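You operate a simulated robot arm through the tools that you are given. There is no shell and no other tool. Be economical: measure what you need, move in short steps, check, and stop when the job is done.

Carry out the task below with a simulated robot arm. There is one attempt and no reset: what you move stays moved.

TASK
Put the teal peg and the teal headset pack in the grey stacking box.

It is judged by the outcome, as a careful person would: the job done as asked, and still so three seconds after it is handed in. It fails if anything else is knocked over, pushed out of place, dropped, spilled or broken.

THE ROBOT
A 7-joint arm with a two-finger parallel gripper, fixed in place. Base frame: the origin is at the foot of the arm, x ahead of it, y to its left, z up; the work surface is at about z = 0. Lengths are in cm, angles in degrees, forces in N, time in s.
With the tool pointing down near the work surface it reaches from about 22 to 58 cm from the base axis. Its first joint turns from -66.0 to 66.0 degrees. Payload 2.5 kg.
Tool frame: the origin (TCP) lies between the finger pads and is the grasp point; the fingertips stand 2.3 cm ahead of it; z points along the fingers, y is the line along which they close. The gripper opens to 9.4 cm. The fingers are 3.8 cm wide and 1 cm thick; the gripper's body (5.4 by 9.6 cm) begins 3.9 cm behind the TCP.
Orientation is that of the tool frame in the base frame, as a unit quaternion [x, y, z, w]. With the fingers straight down and closing along the base's y, the tool's x points along the base's -x, its y along +y and its z along -z.

THE INTERFACE
- The arm moves only by the tool move_arm. Its argument "plan" is a list of rows, each an object (a shift or turn left out is 0, a gripper value left out holds the last) with "xyz": the shift along the tool's x, y, z in units of 25 mm (1.0 is 25 mm), a list of three; "delta_rot": the turn, a rotation vector about the tool's x, y, z in units of 6 degrees (1.0 is 6 degrees), a list of three; "jaw": the gripper command, from -1 (fully open) to 1 (shut), values between in proportion. In form: [{"xyz": [tx, ty, tz], "delta_rot": [wx, wy, wz], "jaw": jaw}, ...]. A call has 1 to 12 rows; each row shifts and turns the commanded pose from where the row before left it, along the tool's axes as they then stand. A call with a number of a shift or a turn outside -1 to 1 is refused whole. A row lasts 0.2 s, in which the tool goes at most 5 cm and 8.6 degrees; a call with a longer step from one row to the next is refused whole, and so is a gripper value outside its range. A pose out of reach is approached as far as the arm can. The call stops where the force on the tool passes 40 N (or 10 N more than at its start, if that is more) or the arm is blocked; 0.2 s more then pass. The fingers move at their own pace (about 10.8 cm/s each) and stop on an object; they squeeze with about 32 N. The grip force told is the motor's: it shows also when the fingers shut on nothing. Time passes only in rows, and 0.2 s behind the last, so rows that do not move let the fingers close. It gives the time, the measured TCP pose, the force on the tool (base axes), the opening and the grip force at its end, in the units of the frame above (readings bear some noise), and new pictures: "show" is both (left out), scene, wrist or none.
- Cameras (640 x 400 px; columns grow to the right, rows downward): "scene" is fixed at [11.42, -40.4, 54.12]; the picture's right is [0.87, -0.50, 0.00], its down [-0.30, -0.52, -0.80] and it looks along [0.40, 0.69, -0.60] (base axes); focal length 263 px, centre (320, 200). "wrist" rides on the gripper at [-3.9, 0, -4.4] in the tool frame; the picture's right is [0.00, -1.00, 0.00], its down [0.97, 0.00, -0.24] and it looks along [0.24, 0.00, 0.97] (tool axes); focal length 218 px, centre (320, 200).
- measure_at(camera, pixels): there is no depth. For up to 12 entries [column, row, z] of the newest picture of that camera ("zoom" is the newest enlarged one), the place [x, y] in the base frame at which the ray of that pixel passes the height z, good to about 0.2 cm. No time passes.
- enlarge(camera, box): a new picture of the part [left, top, right, bottom] of that camera's present view, enlarged. No time passes.
- job_done(): hands the job in; it is judged then, once.

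Work in short steps. Measure before you move; look again where a grasp or a placing could have gone wrong, and mend it. You have 60 turns and 120 pictures in all, the two below and enlarged ones among them. Open the gripper and draw the arm clear of the work before you hand the job in, unless the task says otherwise; then end with one line.

The tools are called after "Emit:" as a command line: name --argument value ..., lists and objects as JSON in quotes. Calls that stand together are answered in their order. move_arm: Moves the arm, as the interface text tells. Its arguments: {"type":"object","properties":{"plan":{"type":"array","items":{"type":"object","properties":{"xyz":{"type":"array","items":{"type":"number"}},"delta_rot":{"type":"array","items":{"type":"number"}},"jaw":{"type":"number"}}}},"show":{"type":"string","enum":["both","scene","wrist","none"]}},"required":["plan"]} The other tools are called the same way: measure_at (camera, pixels) gives the place at which the rays of pixels pass given heights; enlarge (camera, box) takes an enlarged picture of a part of a camera's view; job_done () hands the job in.

At the start:

```text
time_s: 0.0
position: [43.84, -9.06, 34.05]
orientation: [-0.001, 1.0, -0.001, 0.0]
ft_force: [-0.1, -0.8, -0.2]
grip_width: 9.38
grip_force: 0.1
```

scene: 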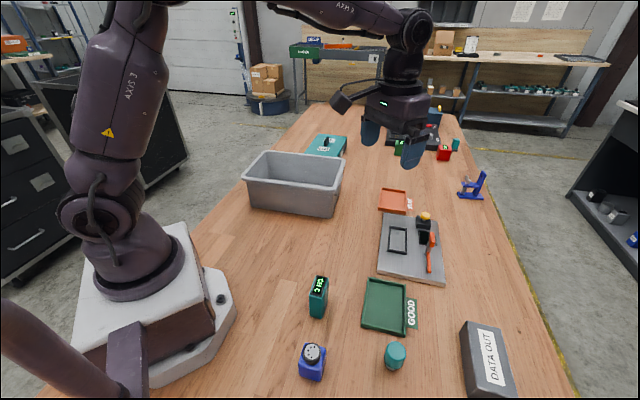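
wrist: 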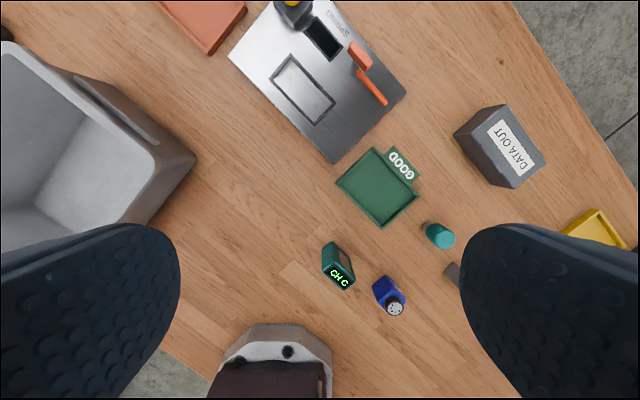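

I'll look closer at the near teal objects and the far end of the table.

Emit:
enlarge --camera "scene" --box '[270, 250, 430, 390]'

Emit:
enlarge --camera "scene" --box '[300, 90, 500, 215]'

Emit:
measure_at --camera "scene" --pixels '[[395, 365, 0], [396, 348, 4], [318, 312, 0], [318, 283, 6], [245, 182, 10], [262, 152, 10], [345, 158, 10], [335, 190, 10], [250, 207, 0], [333, 217, 0]]'

```text
2.86 times, centred on (350, 320) of scene
```

zoom: 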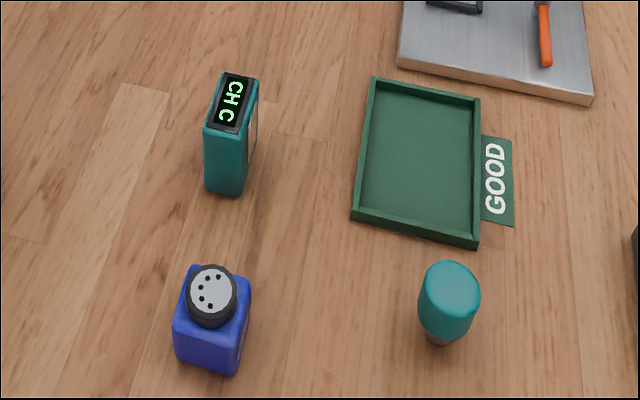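

```text
3.20 times, centred on (400, 152) of scene
```

zoom: 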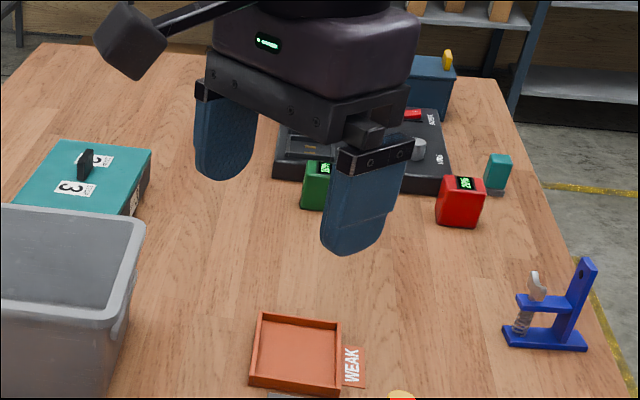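

```text
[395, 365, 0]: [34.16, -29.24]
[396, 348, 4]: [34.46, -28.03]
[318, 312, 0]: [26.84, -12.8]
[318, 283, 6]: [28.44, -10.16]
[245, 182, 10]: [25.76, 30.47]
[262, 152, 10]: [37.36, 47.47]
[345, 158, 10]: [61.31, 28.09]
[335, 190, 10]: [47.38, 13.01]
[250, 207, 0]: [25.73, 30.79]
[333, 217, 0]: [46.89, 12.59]
```

Headset pack is "CH C" at (318,297). A second teal item stands behind the red pack at (455,145), so I'll look at it and at the near peg more closely.

Emit:
enlarge --camera "scene" --box '[430, 130, 478, 160]'

Emit:
enlarge --camera "wrist" --box '[310, 210, 470, 320]'

Emit:
enlarge --camera "scene" --box '[370, 330, 420, 380]'

Emit:
measure_at --camera "wrist" --pixels '[[439, 236, 4], [428, 228, 0], [338, 265, 5], [338, 277, 5], [328, 248, 0], [352, 280, 6], [330, 290, 6], [345, 255, 6], [390, 295, 0]]'

```text
13.33 times, centred on (454, 145) of scene
```

zoom: 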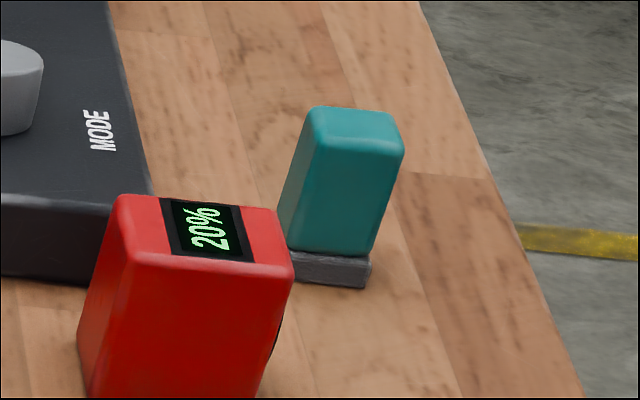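

```text
3.64 times, centred on (390, 265) of wrist
```

zoom: 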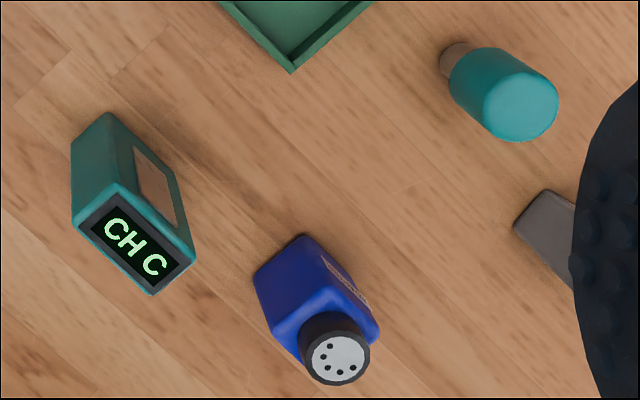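

```text
8.00 times, centred on (395, 355) of scene
```

zoom: 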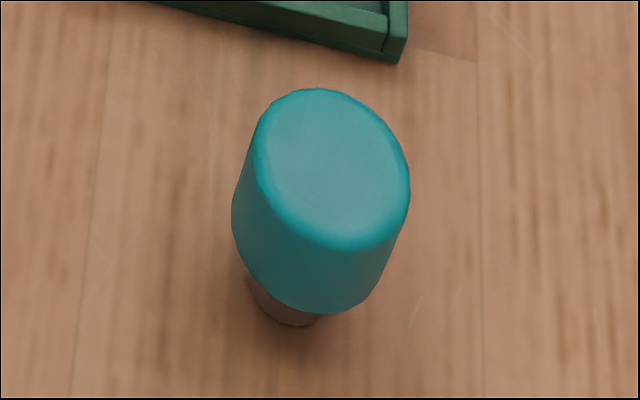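

```text
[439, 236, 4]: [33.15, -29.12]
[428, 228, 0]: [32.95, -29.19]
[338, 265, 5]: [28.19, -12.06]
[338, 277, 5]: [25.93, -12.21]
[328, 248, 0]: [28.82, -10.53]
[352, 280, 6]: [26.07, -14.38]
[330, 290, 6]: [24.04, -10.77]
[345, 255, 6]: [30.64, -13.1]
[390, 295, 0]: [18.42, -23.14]
```

The near item at (395,355) is a round-headed peg, while the far one is a rectangular block on a pad, so I take the near one. I'll move above the near area for a better look.

Emit:
move_arm --plan '[{"xyz": [0.46, -0.9, 0.9], "jaw": -1}, {"xyz": [0.46, -0.9, 0.9]}, {"xyz": [0.46, -0.9, 0.9]}, {"xyz": [0.46, -0.9, 0.9]}, {"xyz": [0.46, -0.9, 0.9]}, {}]'

```text
time_s: 1.4
position: [38.1, -20.17, 22.95]
orientation: [0.0, 1.0, 0.0, 0.0]
ft_force: [0.0, -0.8, -0.1]
grip_width: 9.39
grip_force: 0.2
```

scene: 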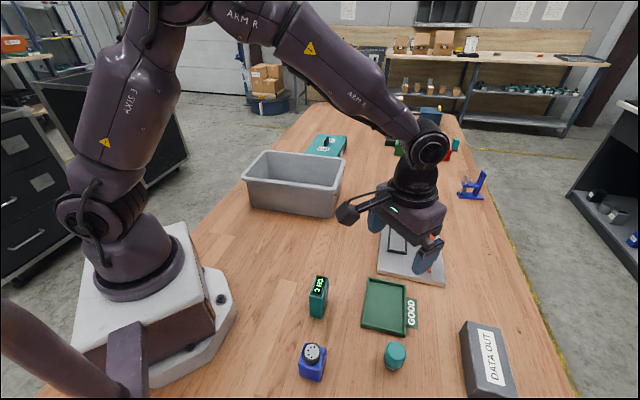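
wrist: 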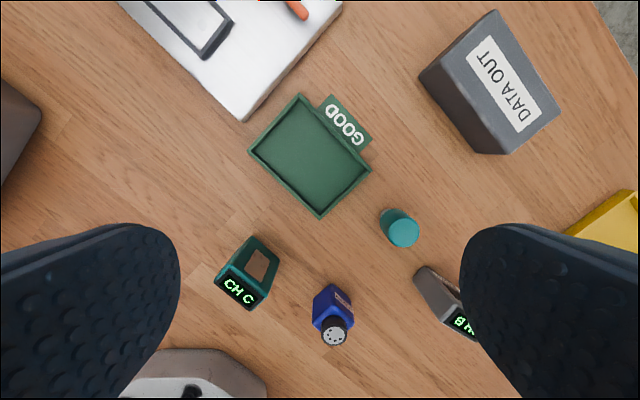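

The peg's top is near (404,233) in the wrist view with its foot near (387,217). I'll enlarge and triangulate.

Emit:
enlarge --camera "wrist" --box '[360, 195, 440, 255]'

Emit:
measure_at --camera "wrist" --pixels '[[404, 234, 3], [404, 234, 4], [404, 234, 5], [389, 234, 4], [419, 234, 4], [385, 218, 0]]'

Emit:
measure_at --camera "scene" --pixels '[[396.5, 350.5, 3], [396.5, 350.5, 4], [396.5, 350.5, 5], [393, 369, 0]]'

```text
6.67 times, centred on (400, 225) of wrist
```

zoom: 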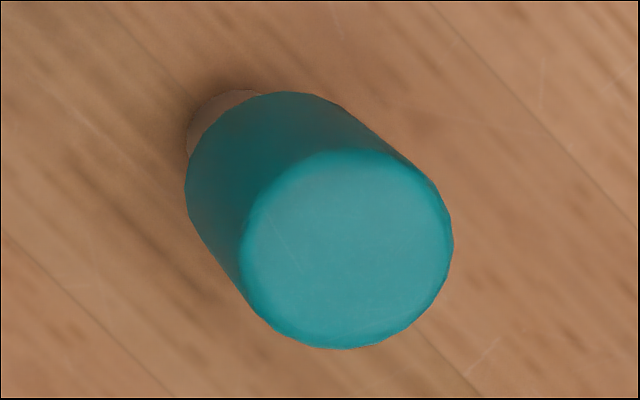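

```text
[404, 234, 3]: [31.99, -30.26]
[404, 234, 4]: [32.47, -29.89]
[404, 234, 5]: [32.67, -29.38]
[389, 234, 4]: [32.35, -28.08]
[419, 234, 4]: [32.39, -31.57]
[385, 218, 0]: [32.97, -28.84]
```

```text
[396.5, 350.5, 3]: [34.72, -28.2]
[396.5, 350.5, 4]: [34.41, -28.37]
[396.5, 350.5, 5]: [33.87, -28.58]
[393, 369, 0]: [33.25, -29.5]
```

Rays agree at a top height of about 6.5 cm: peg axis ≈ (33.1, -29.0), diameter ≈ 3.3. I'll go above it with the jaw partly closed.

Emit:
move_arm --plan '[{"xyz": [0.4, -0.706, 0.876], "jaw": -0.4}, {"xyz": [0.4, -0.706, 0.876]}, {"xyz": [0.4, -0.706, 0.876]}, {"xyz": [0.4, -0.706, 0.876]}, {"xyz": [0.4, -0.706, 0.876]}, {}]'

```text
time_s: 2.8
position: [33.09, -29.03, 11.89]
orientation: [0.0, 1.0, 0.001, 0.0]
ft_force: [-0.1, 0.7, 0.0]
grip_width: 6.56
grip_force: 0.1
```

scene: 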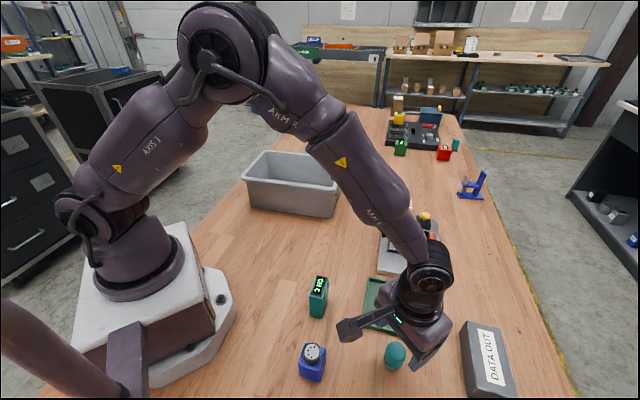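
wrist: 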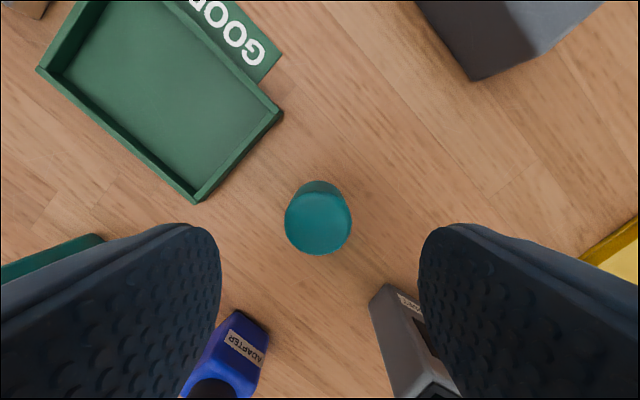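

Peg is centred between the fingers at (318,222). I'll check clearance to the grey pack (383,290) and the adapter (240,312).

Emit:
measure_at --camera "wrist" --pixels '[[318, 222, 6], [318, 222, 5], [285, 222, 6], [351, 222, 6], [385, 284, 0], [370, 303, 0], [370, 303, 3], [237, 311, 0], [267, 328, 0], [267, 328, 4], [410, 300, 3], [200, 202, 1]]'

Emit:
measure_at --camera "scene" --pixels '[[325, 365, 3], [325, 345, 4]]'

```text
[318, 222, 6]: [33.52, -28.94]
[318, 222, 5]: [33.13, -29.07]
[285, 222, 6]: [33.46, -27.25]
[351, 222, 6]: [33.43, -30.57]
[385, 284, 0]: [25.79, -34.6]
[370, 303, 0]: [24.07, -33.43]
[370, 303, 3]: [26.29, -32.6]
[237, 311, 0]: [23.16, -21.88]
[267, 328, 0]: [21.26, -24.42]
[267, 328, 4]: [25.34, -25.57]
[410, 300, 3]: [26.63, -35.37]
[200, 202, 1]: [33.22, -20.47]
```

```text
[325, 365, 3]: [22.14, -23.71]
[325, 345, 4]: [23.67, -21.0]
```

Clear all round. Descend to z ≈ 4 and grip.

Emit:
move_arm --plan '[{"xyz": [-0.05, 0, 0.8]}, {"xyz": [0, 0, 0.8]}, {"xyz": [0, 0, 0.8]}, {"xyz": [0, 0, 0.75]}, {}, {"jaw": 1}, {}, {}]'

```text
time_s: 4.6
position: [33.2, -29.07, 3.79]
orientation: [0.0, 1.0, 0.0, 0.0]
ft_force: [-0.8, 0.1, -0.1]
grip_width: 3.31
grip_force: 32.0
```

scene: 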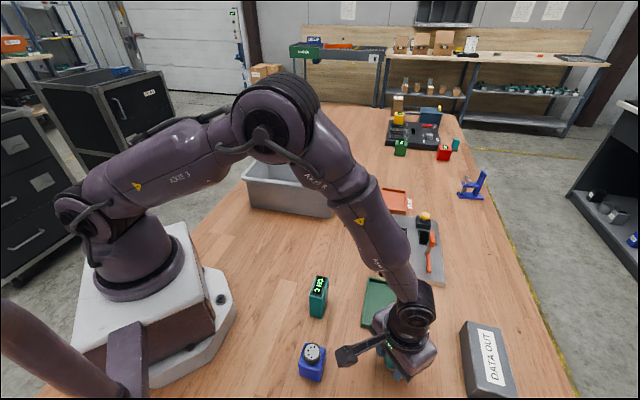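
wrist: 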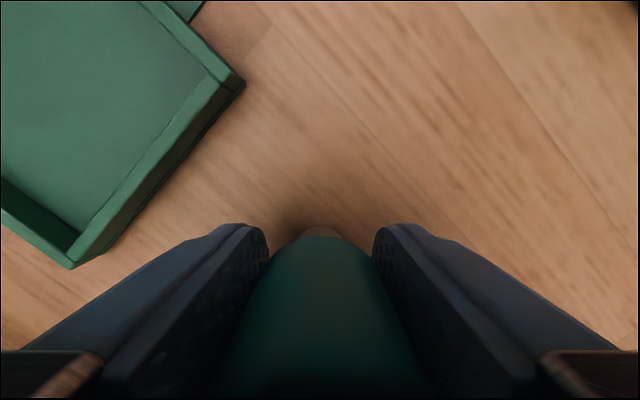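

Gripped at 3.3 cm. Lift straight up.

Emit:
move_arm --plan '[{"xyz": [0, 0, -0.5]}, {"xyz": [0, 0, -1]}, {"xyz": [0, 0, -1]}, {"xyz": [0, 0, -1]}, {"xyz": [0, 0, -1]}, {"xyz": [0, 0, -1]}, {"xyz": [0, 0, -1]}, {"xyz": [0, 0, -1]}, {}]'

```text
time_s: 6.6
position: [33.24, -29.06, 22.65]
orientation: [0.0, 1.0, 0.0, -0.002]
ft_force: [0.1, -1.2, -0.5]
grip_width: 3.31
grip_force: 32.1
```

scene: 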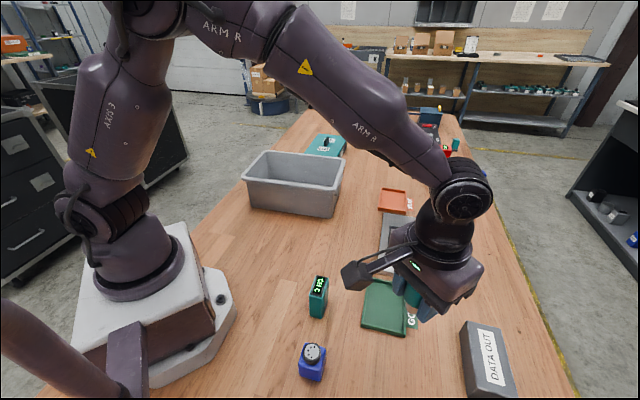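
wrist: 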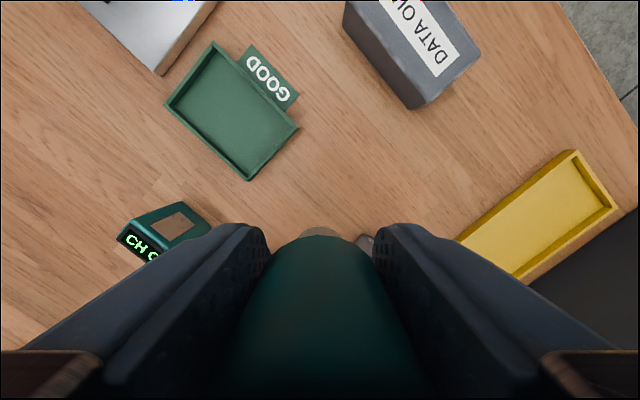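

Carry it across at this height toward the box.

Emit:
move_arm --plan '[{"xyz": [-0.18, 1, 0]}, {"xyz": [-0.18, 1, 0]}, {"xyz": [-0.18, 1, 0]}, {"xyz": [-0.18, 1, 0]}, {"xyz": [-0.18, 1, 0]}, {"xyz": [-0.18, 1, 0]}, {"xyz": [-0.18, 1, 0]}, {"xyz": [-0.18, 1, 0]}, {"xyz": [-0.18, 1, 0]}, {"xyz": [-0.18, 1, 0]}, {"xyz": [-0.18, 1, 0]}, {"xyz": [-0.18, 1, 0]}]' --show "none"

Emit:
move_arm --plan '[{"xyz": [-0.18, 1, 0]}, {"xyz": [-0.18, 1, 0]}, {"xyz": [-0.18, 1, 0]}, {"xyz": [-0.18, 1, 0]}, {"xyz": [-0.18, 1, 0]}, {"xyz": [-0.18, 1, 0]}, {"xyz": [-0.18, 1, 0]}, {}, {}]'

```text
time_s: 9.2
position: [38.68, 0.94, 22.54]
orientation: [0.001, 1.0, 0.001, 0.001]
ft_force: [0.1, -0.3, -1.4]
grip_width: 3.29
grip_force: 32.3
```

```text
time_s: 11.2
position: [41.76, 18.31, 22.75]
orientation: [0.0, 1.0, 0.0, 0.0]
ft_force: [0.8, 0.3, -0.8]
grip_width: 3.32
grip_force: 32.2
```

scene: 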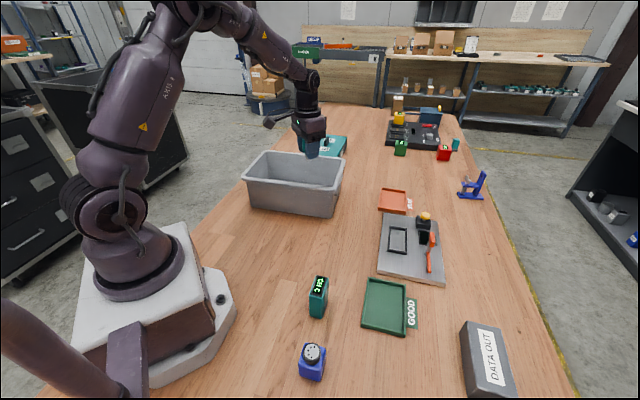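
wrist: 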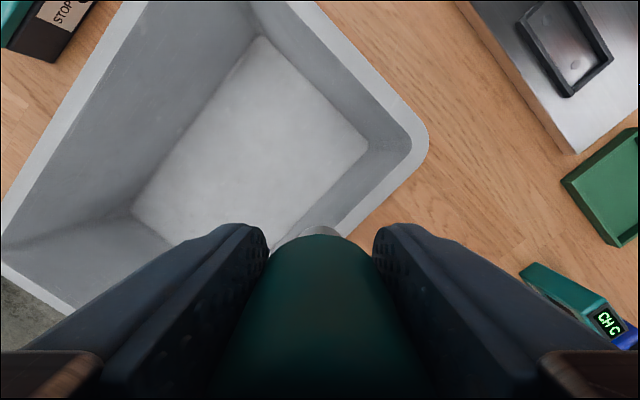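

The box floor corners show at (262,38), (366,150) and (135,210). I'll measure floor and rim.

Emit:
measure_at --camera "wrist" --pixels '[[262, 38, 0.5], [366, 150, 0.5], [135, 212, 0.5], [180, 245, 0.5], [415, 150, 10], [125, 5, 10], [5, 215, 10], [75, 305, 10], [345, 230, 10]]'

Emit:
enlarge --camera "scene" --box '[230, 130, 360, 225]'

```text
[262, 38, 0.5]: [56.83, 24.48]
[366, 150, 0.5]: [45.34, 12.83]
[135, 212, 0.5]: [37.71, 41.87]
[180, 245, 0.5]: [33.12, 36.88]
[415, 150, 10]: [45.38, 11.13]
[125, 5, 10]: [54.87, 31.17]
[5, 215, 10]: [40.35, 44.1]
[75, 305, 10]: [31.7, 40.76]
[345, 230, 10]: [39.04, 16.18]
```

```text
4.21 times, centred on (295, 178) of scene
```

zoom: 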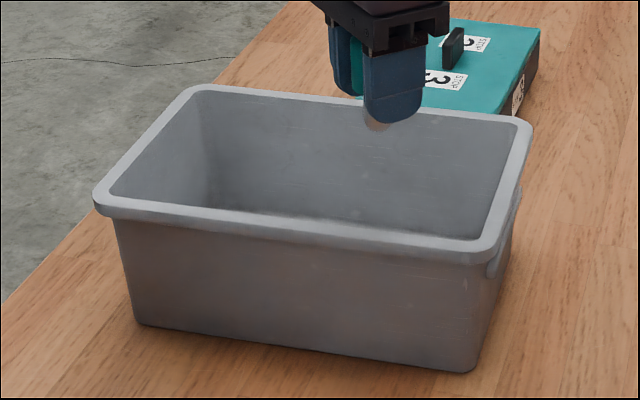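

Floor centre ≈ (41.5, 27.4), long axis about 47° off the tool's y. I'll move to (45.8, 23.6) and turn so that the fingers close along the long axis.

Emit:
move_arm --plan '[{"xyz": [-0.54, 0.706, 0]}, {"xyz": [-0.54, 0.706, 0]}, {"xyz": [-0.54, 0.706, 0]}, {"delta_rot": [0, 0, -0.99]}, {"delta_rot": [0, 0, -0.99]}, {"delta_rot": [0, 0, -0.99]}, {"delta_rot": [0, 0, -0.99]}, {"delta_rot": [0, 0, -0.99]}, {"delta_rot": [0, 0, -0.99]}, {"delta_rot": [0, 0, -0.99]}, {"delta_rot": [0, 0, -0.99]}, {}]'

```text
time_s: 13.8
position: [45.78, 23.89, 22.63]
orientation: [-0.404, 0.915, -0.001, 0.0]
ft_force: [0.3, -0.2, -1.0]
grip_width: 3.27
grip_force: 32.4
```

scene: 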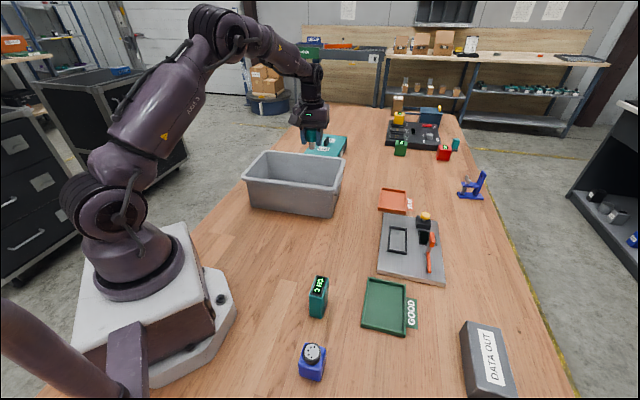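
wrist: 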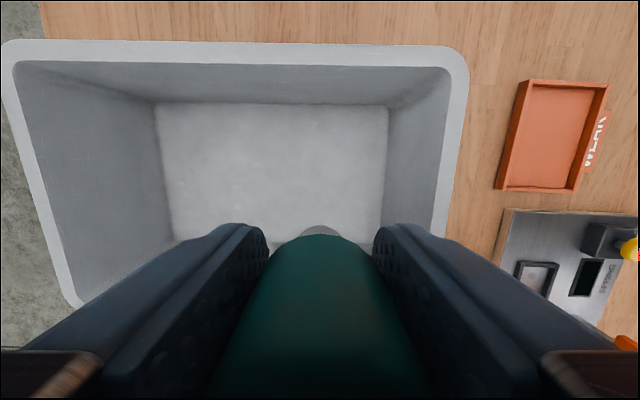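

Aligned with the box. I'll recheck the floor corners from here.

Emit:
measure_at --camera "wrist" --pixels '[[157, 104, 0.5], [388, 107, 0.5], [383, 226, 0.5], [172, 241, 0.5], [450, 68, 10], [15, 65, 10], [433, 220, 10], [75, 300, 10]]'

```text
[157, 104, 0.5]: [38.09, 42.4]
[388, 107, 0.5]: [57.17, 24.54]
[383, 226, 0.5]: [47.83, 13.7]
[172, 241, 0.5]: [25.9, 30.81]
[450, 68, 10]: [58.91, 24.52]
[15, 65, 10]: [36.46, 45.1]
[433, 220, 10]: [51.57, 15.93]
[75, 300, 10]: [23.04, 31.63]
```

Centred laterally, about 7 cm from the end wall. Lower into the box.

Emit:
move_arm --plan '[{"xyz": [0, 0, 0.9]}, {"xyz": [0, 0, 0.9]}, {"xyz": [0, 0, 0.9]}, {"xyz": [0, 0, 0.9]}, {"xyz": [0, 0, 0.9]}, {"xyz": [0, 0, 0.9]}, {"xyz": [0, 0, 0.9]}, {"xyz": [0, 0, 0.6]}, {}]'

```text
time_s: 15.8
position: [45.74, 23.8, 5.64]
orientation: [-0.403, 0.915, -0.001, -0.001]
ft_force: [-8.7, -3.2, 23.4]
grip_width: 3.29
grip_force: 32.5
```

scene: 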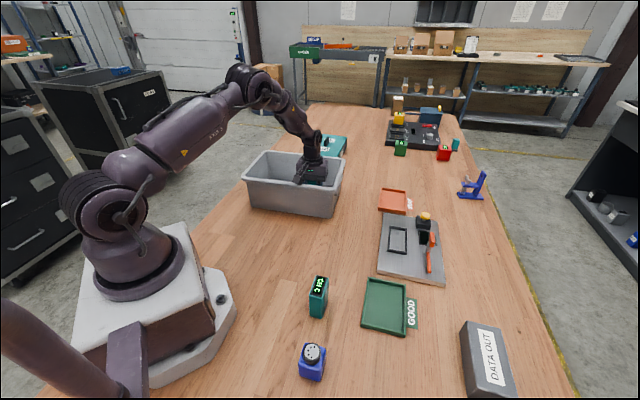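
wrist: 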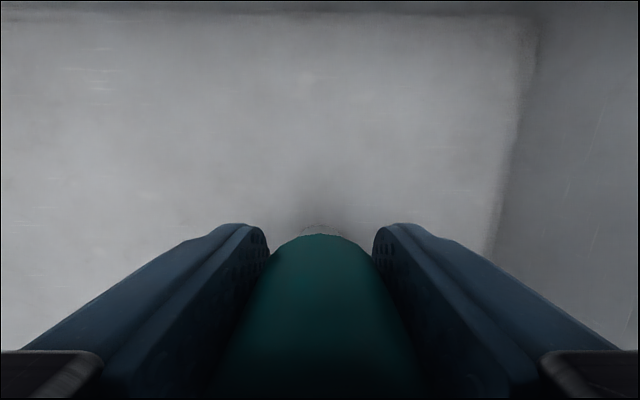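

Contact at z = 5.64 (floor thicker than assumed, or something else touches). I'll back up slightly to relieve force and look closely.

Emit:
move_arm --plan '[{"xyz": [0, 0, -0.12]}, {}]'

Emit:
enlarge --camera "scene" --box '[240, 110, 360, 220]'

Emit:
enlarge --camera "wrist" --box '[260, 160, 380, 250]'

```text
time_s: 16.4
position: [45.63, 23.76, 5.71]
orientation: [-0.403, 0.915, 0.001, -0.001]
ft_force: [-0.3, 0.3, -0.2]
grip_width: 3.27
grip_force: 32.1
```

scene: 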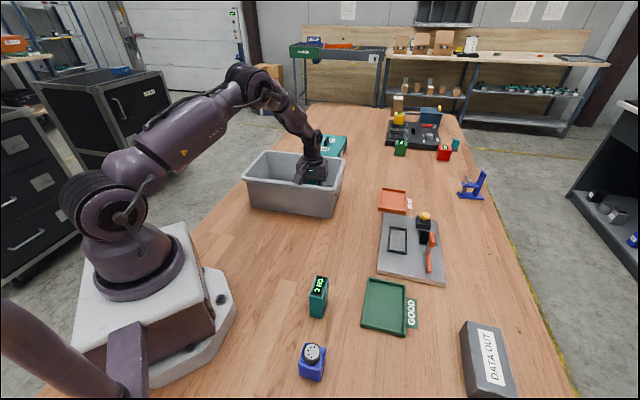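
wrist: 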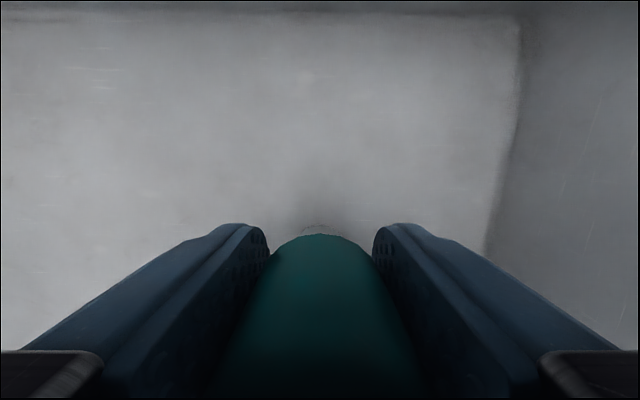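

```text
3.64 times, centred on (300, 165) of scene
```

zoom: 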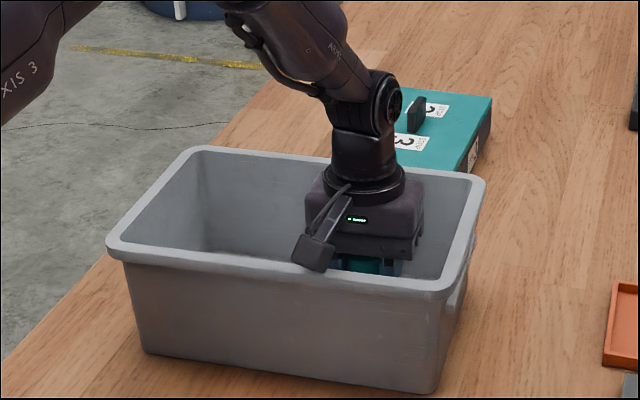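

```text
4.44 times, centred on (320, 205) of wrist
```

zoom: 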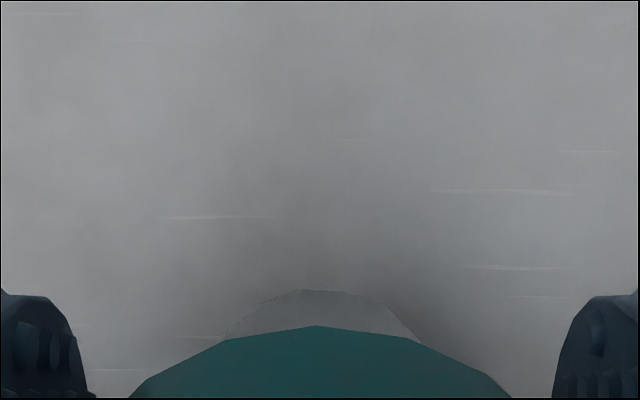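

No residual force; the peg foot is at or very near the floor. Release with a modest opening.

Emit:
move_arm --plan '[{"jaw": 0.1}, {}, {}]' --show "wrist"

```text
time_s: 17.2
position: [45.74, 23.71, 5.73]
orientation: [-0.403, 0.915, 0.001, 0.0]
ft_force: [-0.6, 0.0, -0.1]
grip_width: 4.23
grip_force: 0.1
```

wrist: 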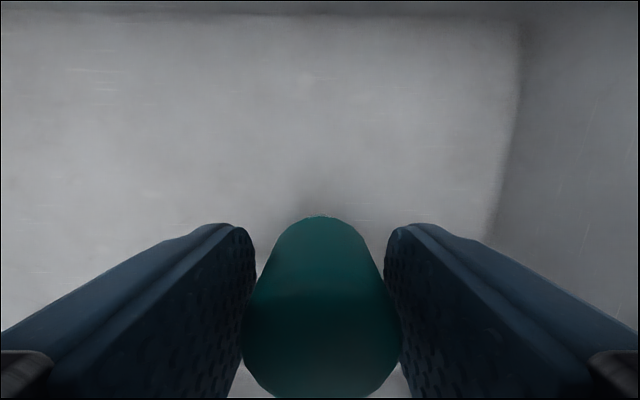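

The peg settled and stands. Open a bit more and rise.

Emit:
move_arm --plan '[{"jaw": -0.2}, {}, {"xyz": [0, 0, -0.5]}, {"xyz": [0, 0, -1]}, {"xyz": [0, 0, -1]}, {"xyz": [0, 0, -1]}, {"xyz": [0, 0, -1]}, {"xyz": [0, 0, -1]}, {"xyz": [0, 0, -1]}, {}]'

```text
time_s: 19.4
position: [45.84, 23.76, 22.19]
orientation: [-0.402, 0.916, 0.0, 0.0]
ft_force: [0.4, -0.2, 0.1]
grip_width: 5.64
grip_force: 0.0
```

scene: 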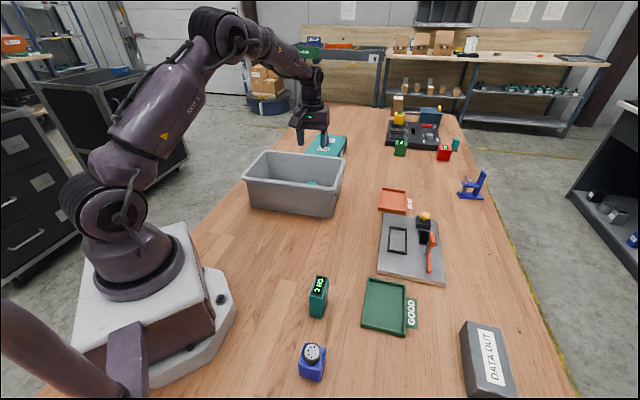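
wrist: 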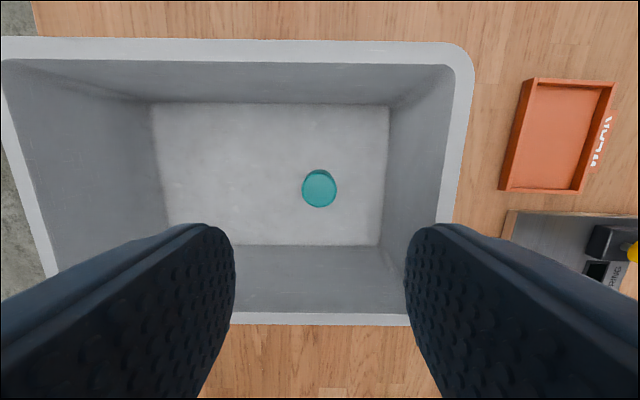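

Peg stands in the box. Before leaving, measure how centred the gripper was across the box, for the next placement.

Emit:
measure_at --camera "wrist" --pixels '[[319, 189, 6.5], [320, 245, 1], [320, 104, 1], [320, 318, 10], [320, 55, 10], [388, 170, 1], [155, 170, 1]]'

```text
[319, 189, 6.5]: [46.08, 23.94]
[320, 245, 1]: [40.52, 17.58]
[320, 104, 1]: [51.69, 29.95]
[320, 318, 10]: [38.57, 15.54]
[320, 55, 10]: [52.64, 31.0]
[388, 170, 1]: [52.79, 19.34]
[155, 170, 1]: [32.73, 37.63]
```

Now go back to the pack, keeping this tool orientation (it about matches the pack's thin axis).

Emit:
move_arm --plan '[{"xyz": [0.94, -0.26, 0]}, {"xyz": [0.94, -0.26, 0]}, {"xyz": [0.94, -0.26, 0]}, {"xyz": [0.94, -0.26, 0]}, {"xyz": [0.94, -0.26, 0]}, {"xyz": [0.94, -0.26, 0]}, {"xyz": [0.94, -0.26, 0]}, {"xyz": [0.94, -0.26, 0]}]' --show "none"

Emit:
move_arm --plan '[{"xyz": [0.94, -0.26, 0]}, {"xyz": [0.94, -0.26, 0]}, {"xyz": [0.94, -0.26, 0]}, {"xyz": [0.94, -0.26, 0]}, {"xyz": [0.94, -0.26, 0]}, {"xyz": [0.94, -0.26, 0]}, {"xyz": [0.94, -0.26, 0]}, {}, {}]'

```text
time_s: 21.2
position: [36.97, 6.23, 22.05]
orientation: [-0.404, 0.915, 0.0, 0.0]
ft_force: [-0.2, -0.3, -0.7]
grip_width: 5.64
grip_force: 0.0
```

```text
time_s: 23.2
position: [29.31, -8.85, 22.08]
orientation: [-0.403, 0.915, 0.0, 0.0]
ft_force: [-0.3, 0.0, -0.6]
grip_width: 5.62
grip_force: 0.0
```

scene: 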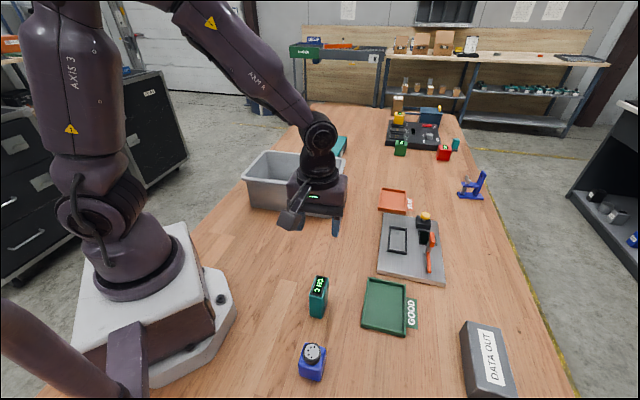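
wrist: 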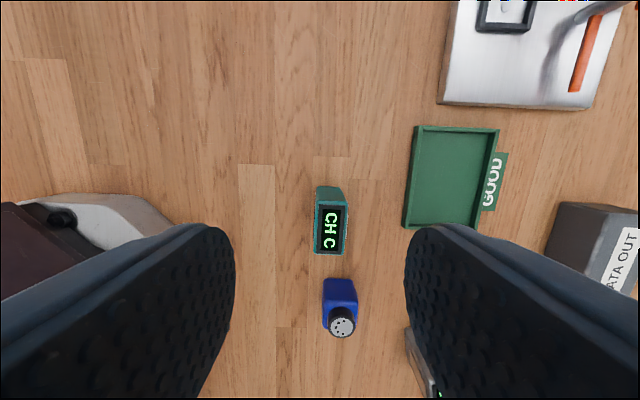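

Pack is well aligned, at (330,222). Enlarge and triangulate its top.

Emit:
enlarge --camera "wrist" --box '[280, 170, 380, 270]'

Emit:
enlarge --camera "scene" --box '[295, 265, 345, 330]'

Emit:
measure_at --camera "wrist" --pixels '[[331, 229, 5], [331, 229, 6], [331, 229, 7], [331, 229, 8], [330, 187, 0], [341, 300, 0]]'

Emit:
measure_at --camera "scene" --pixels '[[319, 285, 5], [319, 285, 6], [319, 285, 7], [319, 285, 8]]'

```text
4.00 times, centred on (330, 220) of wrist
```

zoom: 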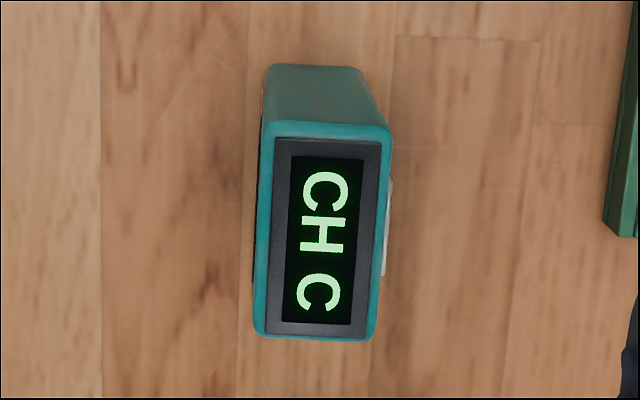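

```text
6.15 times, centred on (320, 298) of scene
```

zoom: 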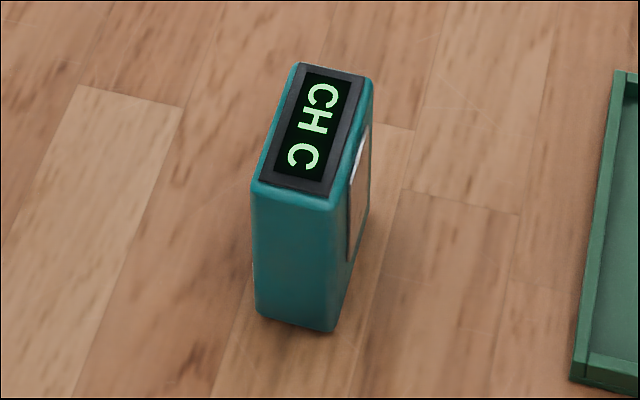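

```text
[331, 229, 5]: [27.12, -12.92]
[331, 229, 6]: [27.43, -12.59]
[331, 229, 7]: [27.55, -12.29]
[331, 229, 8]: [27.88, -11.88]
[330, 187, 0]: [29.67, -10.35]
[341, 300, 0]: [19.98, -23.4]
```

```text
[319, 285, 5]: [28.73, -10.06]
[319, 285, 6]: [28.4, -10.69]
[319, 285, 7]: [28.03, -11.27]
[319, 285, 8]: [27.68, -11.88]
```

Pack top centre ≈ (27.8, -11.8) at z ≈ 7.8. I also check the forward-projecting box on the gripper (scene 293,220) and the adapter height for clearance.

Emit:
measure_at --camera "scene" --pixels '[[290, 228, 26], [290, 228, 28], [290, 228, 30], [312, 379, 0], [312, 352, 5], [312, 352, 6], [312, 352, 7]]'

Emit:
measure_at --camera "wrist" --pixels '[[342, 322, 5], [342, 322, 6], [342, 322, 7]]'

Emit:
enlarge --camera "scene" --box '[270, 130, 370, 245]'

```text
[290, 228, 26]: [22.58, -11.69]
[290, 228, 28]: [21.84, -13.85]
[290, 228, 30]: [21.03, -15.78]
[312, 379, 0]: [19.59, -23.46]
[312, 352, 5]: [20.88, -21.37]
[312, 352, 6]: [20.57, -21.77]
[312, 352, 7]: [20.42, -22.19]
```

```text
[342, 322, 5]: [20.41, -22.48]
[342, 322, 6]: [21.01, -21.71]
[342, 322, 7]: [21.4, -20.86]
```

```text
3.48 times, centred on (320, 188) of scene
```

zoom: 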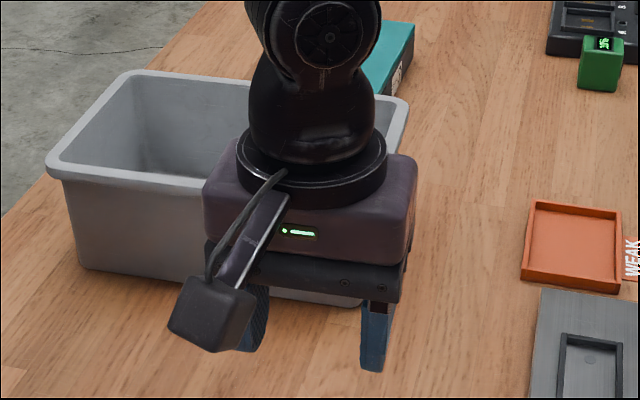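

Clearances fine (adapter top ~6 cm). Move over the pack and down to z ≈ 12 with a small yaw trim, then look.

Emit:
move_arm --plan '[{"xyz": [0.42, -0.12, 0.6], "delta_rot": [0, 0, 0.4]}, {"xyz": [0.42, -0.12, 0.8]}, {"xyz": [0.42, -0.12, 0.8]}, {"xyz": [0, 0, 0.9]}, {"xyz": [0, 0, 0.9]}, {}]'

```text
time_s: 24.6
position: [27.72, -11.63, 11.99]
orientation: [-0.384, 0.924, 0.0, 0.0]
ft_force: [-0.1, -0.1, -0.1]
grip_width: 5.61
grip_force: 0.0
```

scene: 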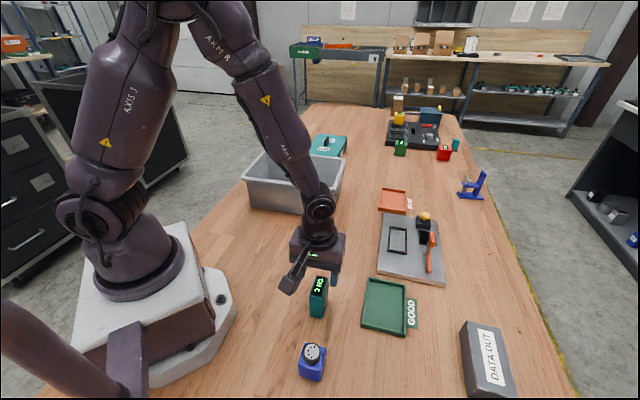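
wrist: 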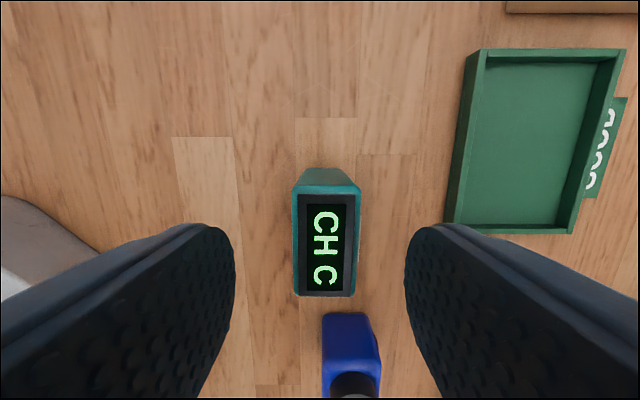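

Well lined up; pack top spans (293–361, 187–297). Check its centre at z 7.8 against the TCP.

Emit:
measure_at --camera "wrist" --pixels '[[326, 241, 7.8], [294, 241, 7.8], [358, 241, 7.8], [326, 190, 7.8], [326, 296, 7.8], [326, 169, 0]]'

```text
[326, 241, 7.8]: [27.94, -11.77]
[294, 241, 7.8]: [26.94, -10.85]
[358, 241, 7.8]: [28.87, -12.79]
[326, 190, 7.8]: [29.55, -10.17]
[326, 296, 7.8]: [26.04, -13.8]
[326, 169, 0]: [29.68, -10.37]
```

Off by ~0.25 cm only. Descend to z ≈ 5.2 and grip.

Emit:
move_arm --plan '[{"xyz": [0, -0.1, 0.7]}, {"xyz": [0, 0, 0.7]}, {"xyz": [0, 0, 0.7]}, {"xyz": [0, 0, 0.62]}, {}, {"jaw": 1}, {}, {}]'

```text
time_s: 26.4
position: [27.77, -11.79, 5.38]
orientation: [-0.383, 0.924, 0.0, -0.001]
ft_force: [0.0, -0.2, -0.6]
grip_width: 2.99
grip_force: 32.0
```

scene: 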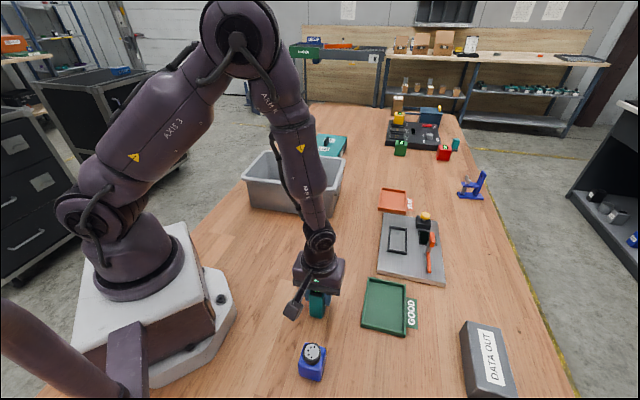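
wrist: 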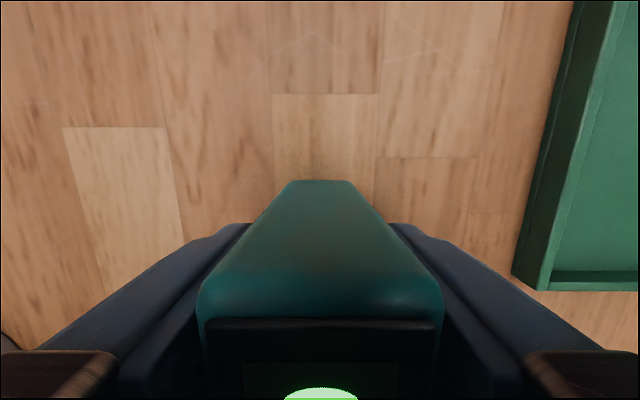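

Gripped at 3.0 cm. Lift.

Emit:
move_arm --plan '[{"xyz": [0, 0, -0.5]}, {"xyz": [0, 0, -1]}, {"xyz": [0, 0, -1]}, {"xyz": [0, 0, -1]}, {"xyz": [0, 0, -1]}, {"xyz": [0, 0, -1]}, {"xyz": [0, 0, -1]}, {"xyz": [0, 0, -1]}, {}]' --show "wrist"

```text
time_s: 28.4
position: [27.77, -12.02, 24.11]
orientation: [-0.384, 0.924, 0.0, 0.0]
ft_force: [0.1, -0.3, -1.5]
grip_width: 2.99
grip_force: 31.8
```

wrist: 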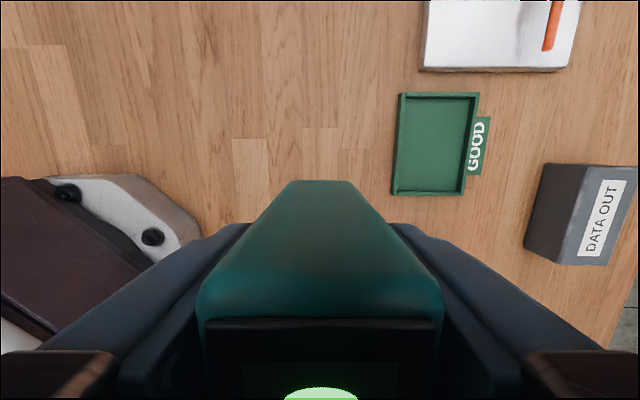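

Carry to (39.9, 31.2), clear of the peg and slightly toward the far wall.

Emit:
move_arm --plan '[{"xyz": [-0.871, 0.487, 0]}, {"xyz": [-0.871, 0.487, 0]}, {"xyz": [-0.871, 0.487, 0]}, {"xyz": [-0.871, 0.487, 0]}, {"xyz": [-0.871, 0.487, 0]}, {"xyz": [-0.871, 0.487, 0]}, {"xyz": [-0.871, 0.487, 0]}, {"xyz": [-0.871, 0.487, 0]}, {"xyz": [-0.871, 0.487, 0]}]' --show "none"

Emit:
move_arm --plan '[{"xyz": [-0.871, 0.487, 0]}, {"xyz": [-0.871, 0.487, 0]}, {"xyz": [-0.871, 0.487, 0]}, {"xyz": [-0.871, 0.487, 0]}, {"xyz": [-0.871, 0.487, 0]}, {"xyz": [-0.871, 0.487, 0]}, {"xyz": [-0.871, 0.487, 0]}, {"xyz": [-0.871, 0.487, 0]}, {"xyz": [-0.871, 0.487, 0]}, {"delta_rot": [0, 0, -0.4]}, {}, {}]'

```text
time_s: 30.4
position: [33.97, 9.75, 24.07]
orientation: [-0.383, 0.924, 0.0, 0.0]
ft_force: [-0.1, -0.2, -1.4]
grip_width: 2.99
grip_force: 32.4
```

```text
time_s: 33.0
position: [39.81, 31.52, 23.93]
orientation: [-0.403, 0.915, 0.0, 0.0]
ft_force: [-0.5, 0.3, -1.6]
grip_width: 3.0
grip_force: 31.7
```

scene: 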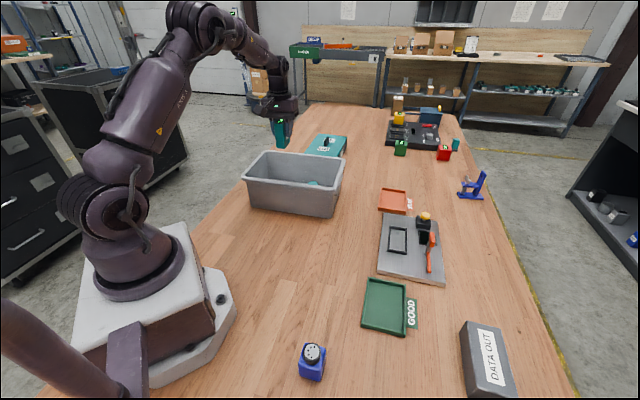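
wrist: 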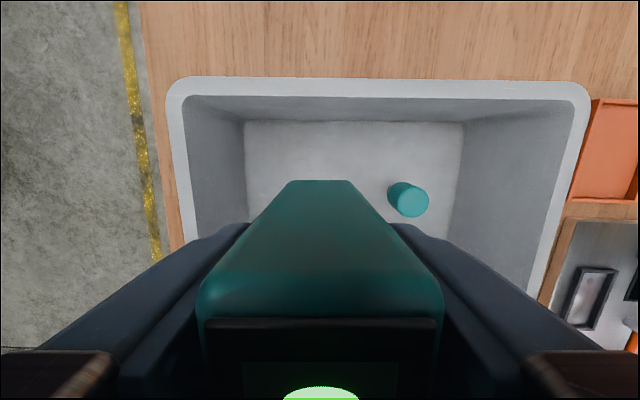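

Position is good: 9.8 cm from the peg. Lower to z ≈ 6.3.

Emit:
move_arm --plan '[{"xyz": [0, 0, 0.9]}, {"xyz": [0, 0, 0.9]}, {"xyz": [0, 0, 0.9]}, {"xyz": [0, 0, 0.9]}, {"xyz": [0, 0, 0.9]}, {"xyz": [0, 0, 0.9]}, {"xyz": [0, 0, 0.8]}, {"xyz": [0, 0, 0.5]}, {"xyz": [0, 0, 0.3]}, {}]'

```text
time_s: 35.2
position: [39.92, 31.49, 6.32]
orientation: [-0.402, 0.915, 0.0, 0.0]
ft_force: [0.8, 0.0, -1.0]
grip_width: 2.99
grip_force: 31.6
```

scene: 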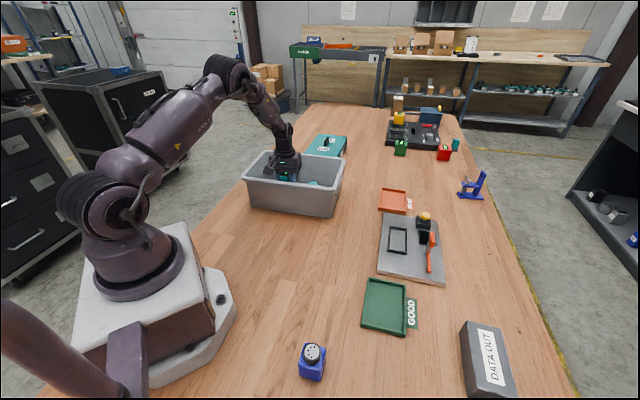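
wrist: 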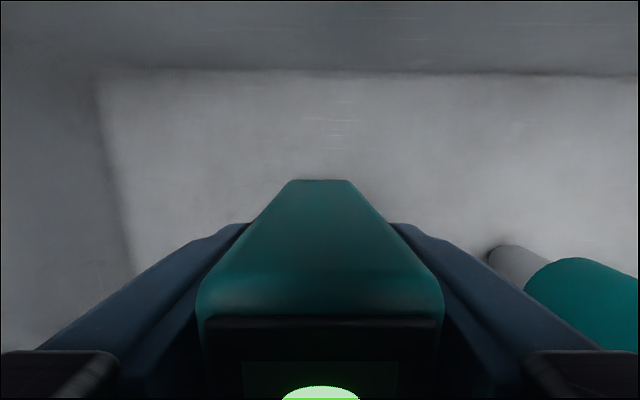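

No contact yet. Ease down in 1.5 mm steps to touch the floor.

Emit:
move_arm --plan '[{"xyz": [0, 0, 0.06]}, {"xyz": [0, 0, 0.06]}, {"xyz": [0, 0, 0.06]}, {}]' --show "wrist"

```text
time_s: 36.2
position: [40.05, 31.43, 6.09]
orientation: [-0.404, 0.915, 0.0, 0.0]
ft_force: [-0.4, -0.1, -1.4]
grip_width: 2.97
grip_force: 32.0
```

wrist: 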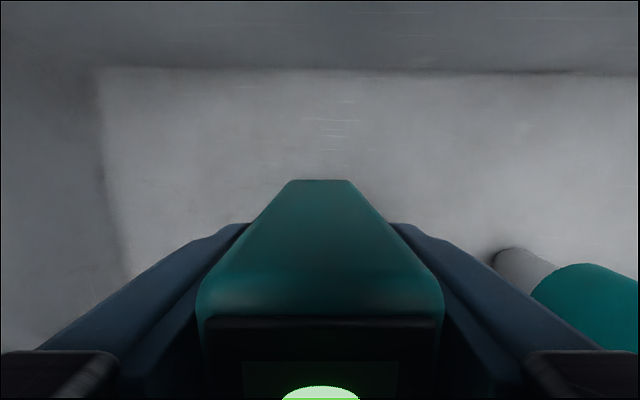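

Emit:
move_arm --plan '[{"xyz": [0, 0, 0.05]}, {"xyz": [0, 0, 0.05]}, {}]' --show "none"

```text
time_s: 37.0
position: [39.98, 31.45, 5.71]
orientation: [-0.403, 0.915, 0.0, 0.0]
ft_force: [0.3, 0.0, -1.7]
grip_width: 2.95
grip_force: 31.6
```

Within a few mm of the floor. Release gently, then open a little more and rise.

Emit:
move_arm --plan '[{"jaw": 0.25}, {}, {"jaw": 0}, {}, {"xyz": [0, 0, -0.5]}, {"xyz": [0, 0, -0.9]}, {"xyz": [0, 0, -1]}, {"xyz": [0, 0, -1]}, {"xyz": [0, 0, -1]}, {"xyz": [0, 0, -1]}, {"xyz": [0, 0, -1]}, {}]'

```text
time_s: 39.6
position: [39.83, 31.37, 21.97]
orientation: [-0.402, 0.915, 0.0, 0.0]
ft_force: [-0.2, -0.1, -0.2]
grip_width: 4.72
grip_force: 0.1
```

scene: 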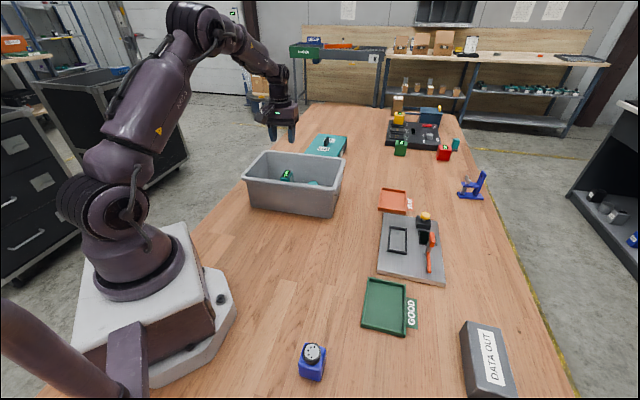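
wrist: 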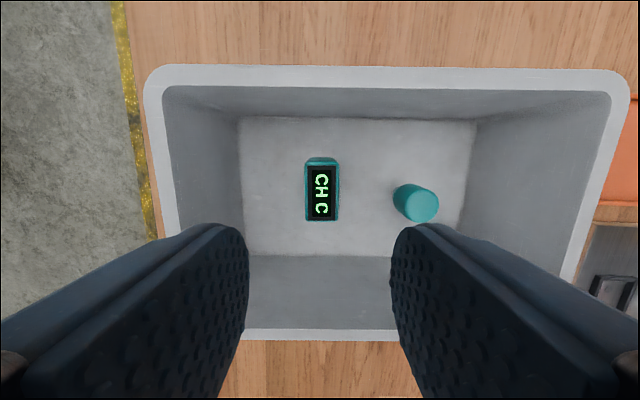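

Both stand inside the box and nothing else has moved. Draw the arm up and away with the gripper open.

Emit:
move_arm --plan '[{"xyz": [0, 0, -1], "jaw": -1}, {"xyz": [0, 0, -1]}, {"xyz": [0, 0, -1]}, {"xyz": [0.7, -0.7, 0]}, {"xyz": [0.7, -0.7, 0]}, {"xyz": [0.7, -0.7, 0]}, {"xyz": [0.7, -0.7, 0]}, {"xyz": [0.7, -0.7, 0]}, {"xyz": [0.7, -0.7, 0]}, {"xyz": [0.7, -0.7, 0]}, {"xyz": [0.7, -0.7, 0]}, {}]' --show "scene"

Emit:
enlarge --camera "scene" --box '[230, 120, 360, 225]'

```text
time_s: 42.2
position: [40.81, 11.6, 29.33]
orientation: [-0.403, 0.915, 0.0, 0.0]
ft_force: [-0.1, -0.3, -0.7]
grip_width: 9.39
grip_force: 0.0
```

scene: 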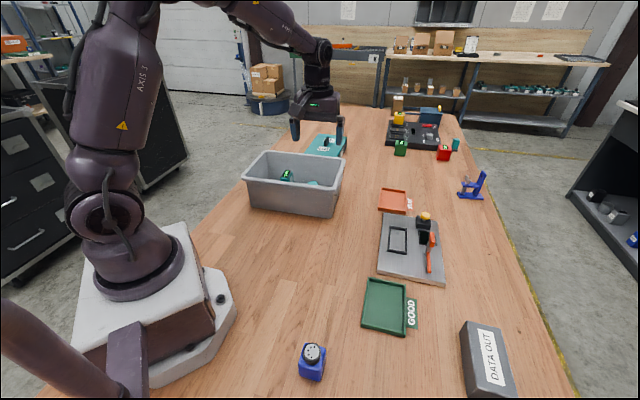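

```text
3.81 times, centred on (295, 172) of scene
```

zoom: 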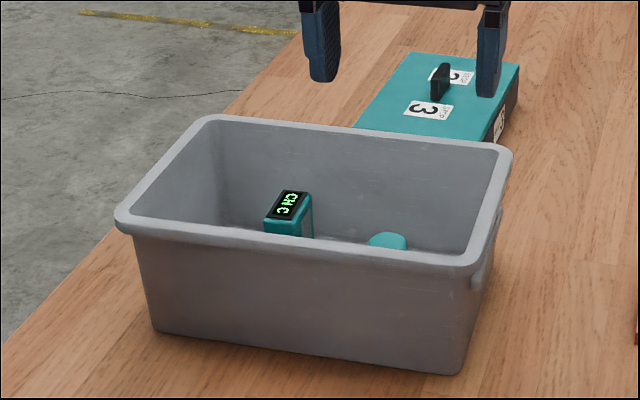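

Both teal items are in the box, and the arm is clear with the gripper open. Handing in.

Emit:
job_done

```text
The job is handed in.
```

The teal peg and the teal headset pack are both standing in the grey stacking box, and the last pictures show nothing else moved.
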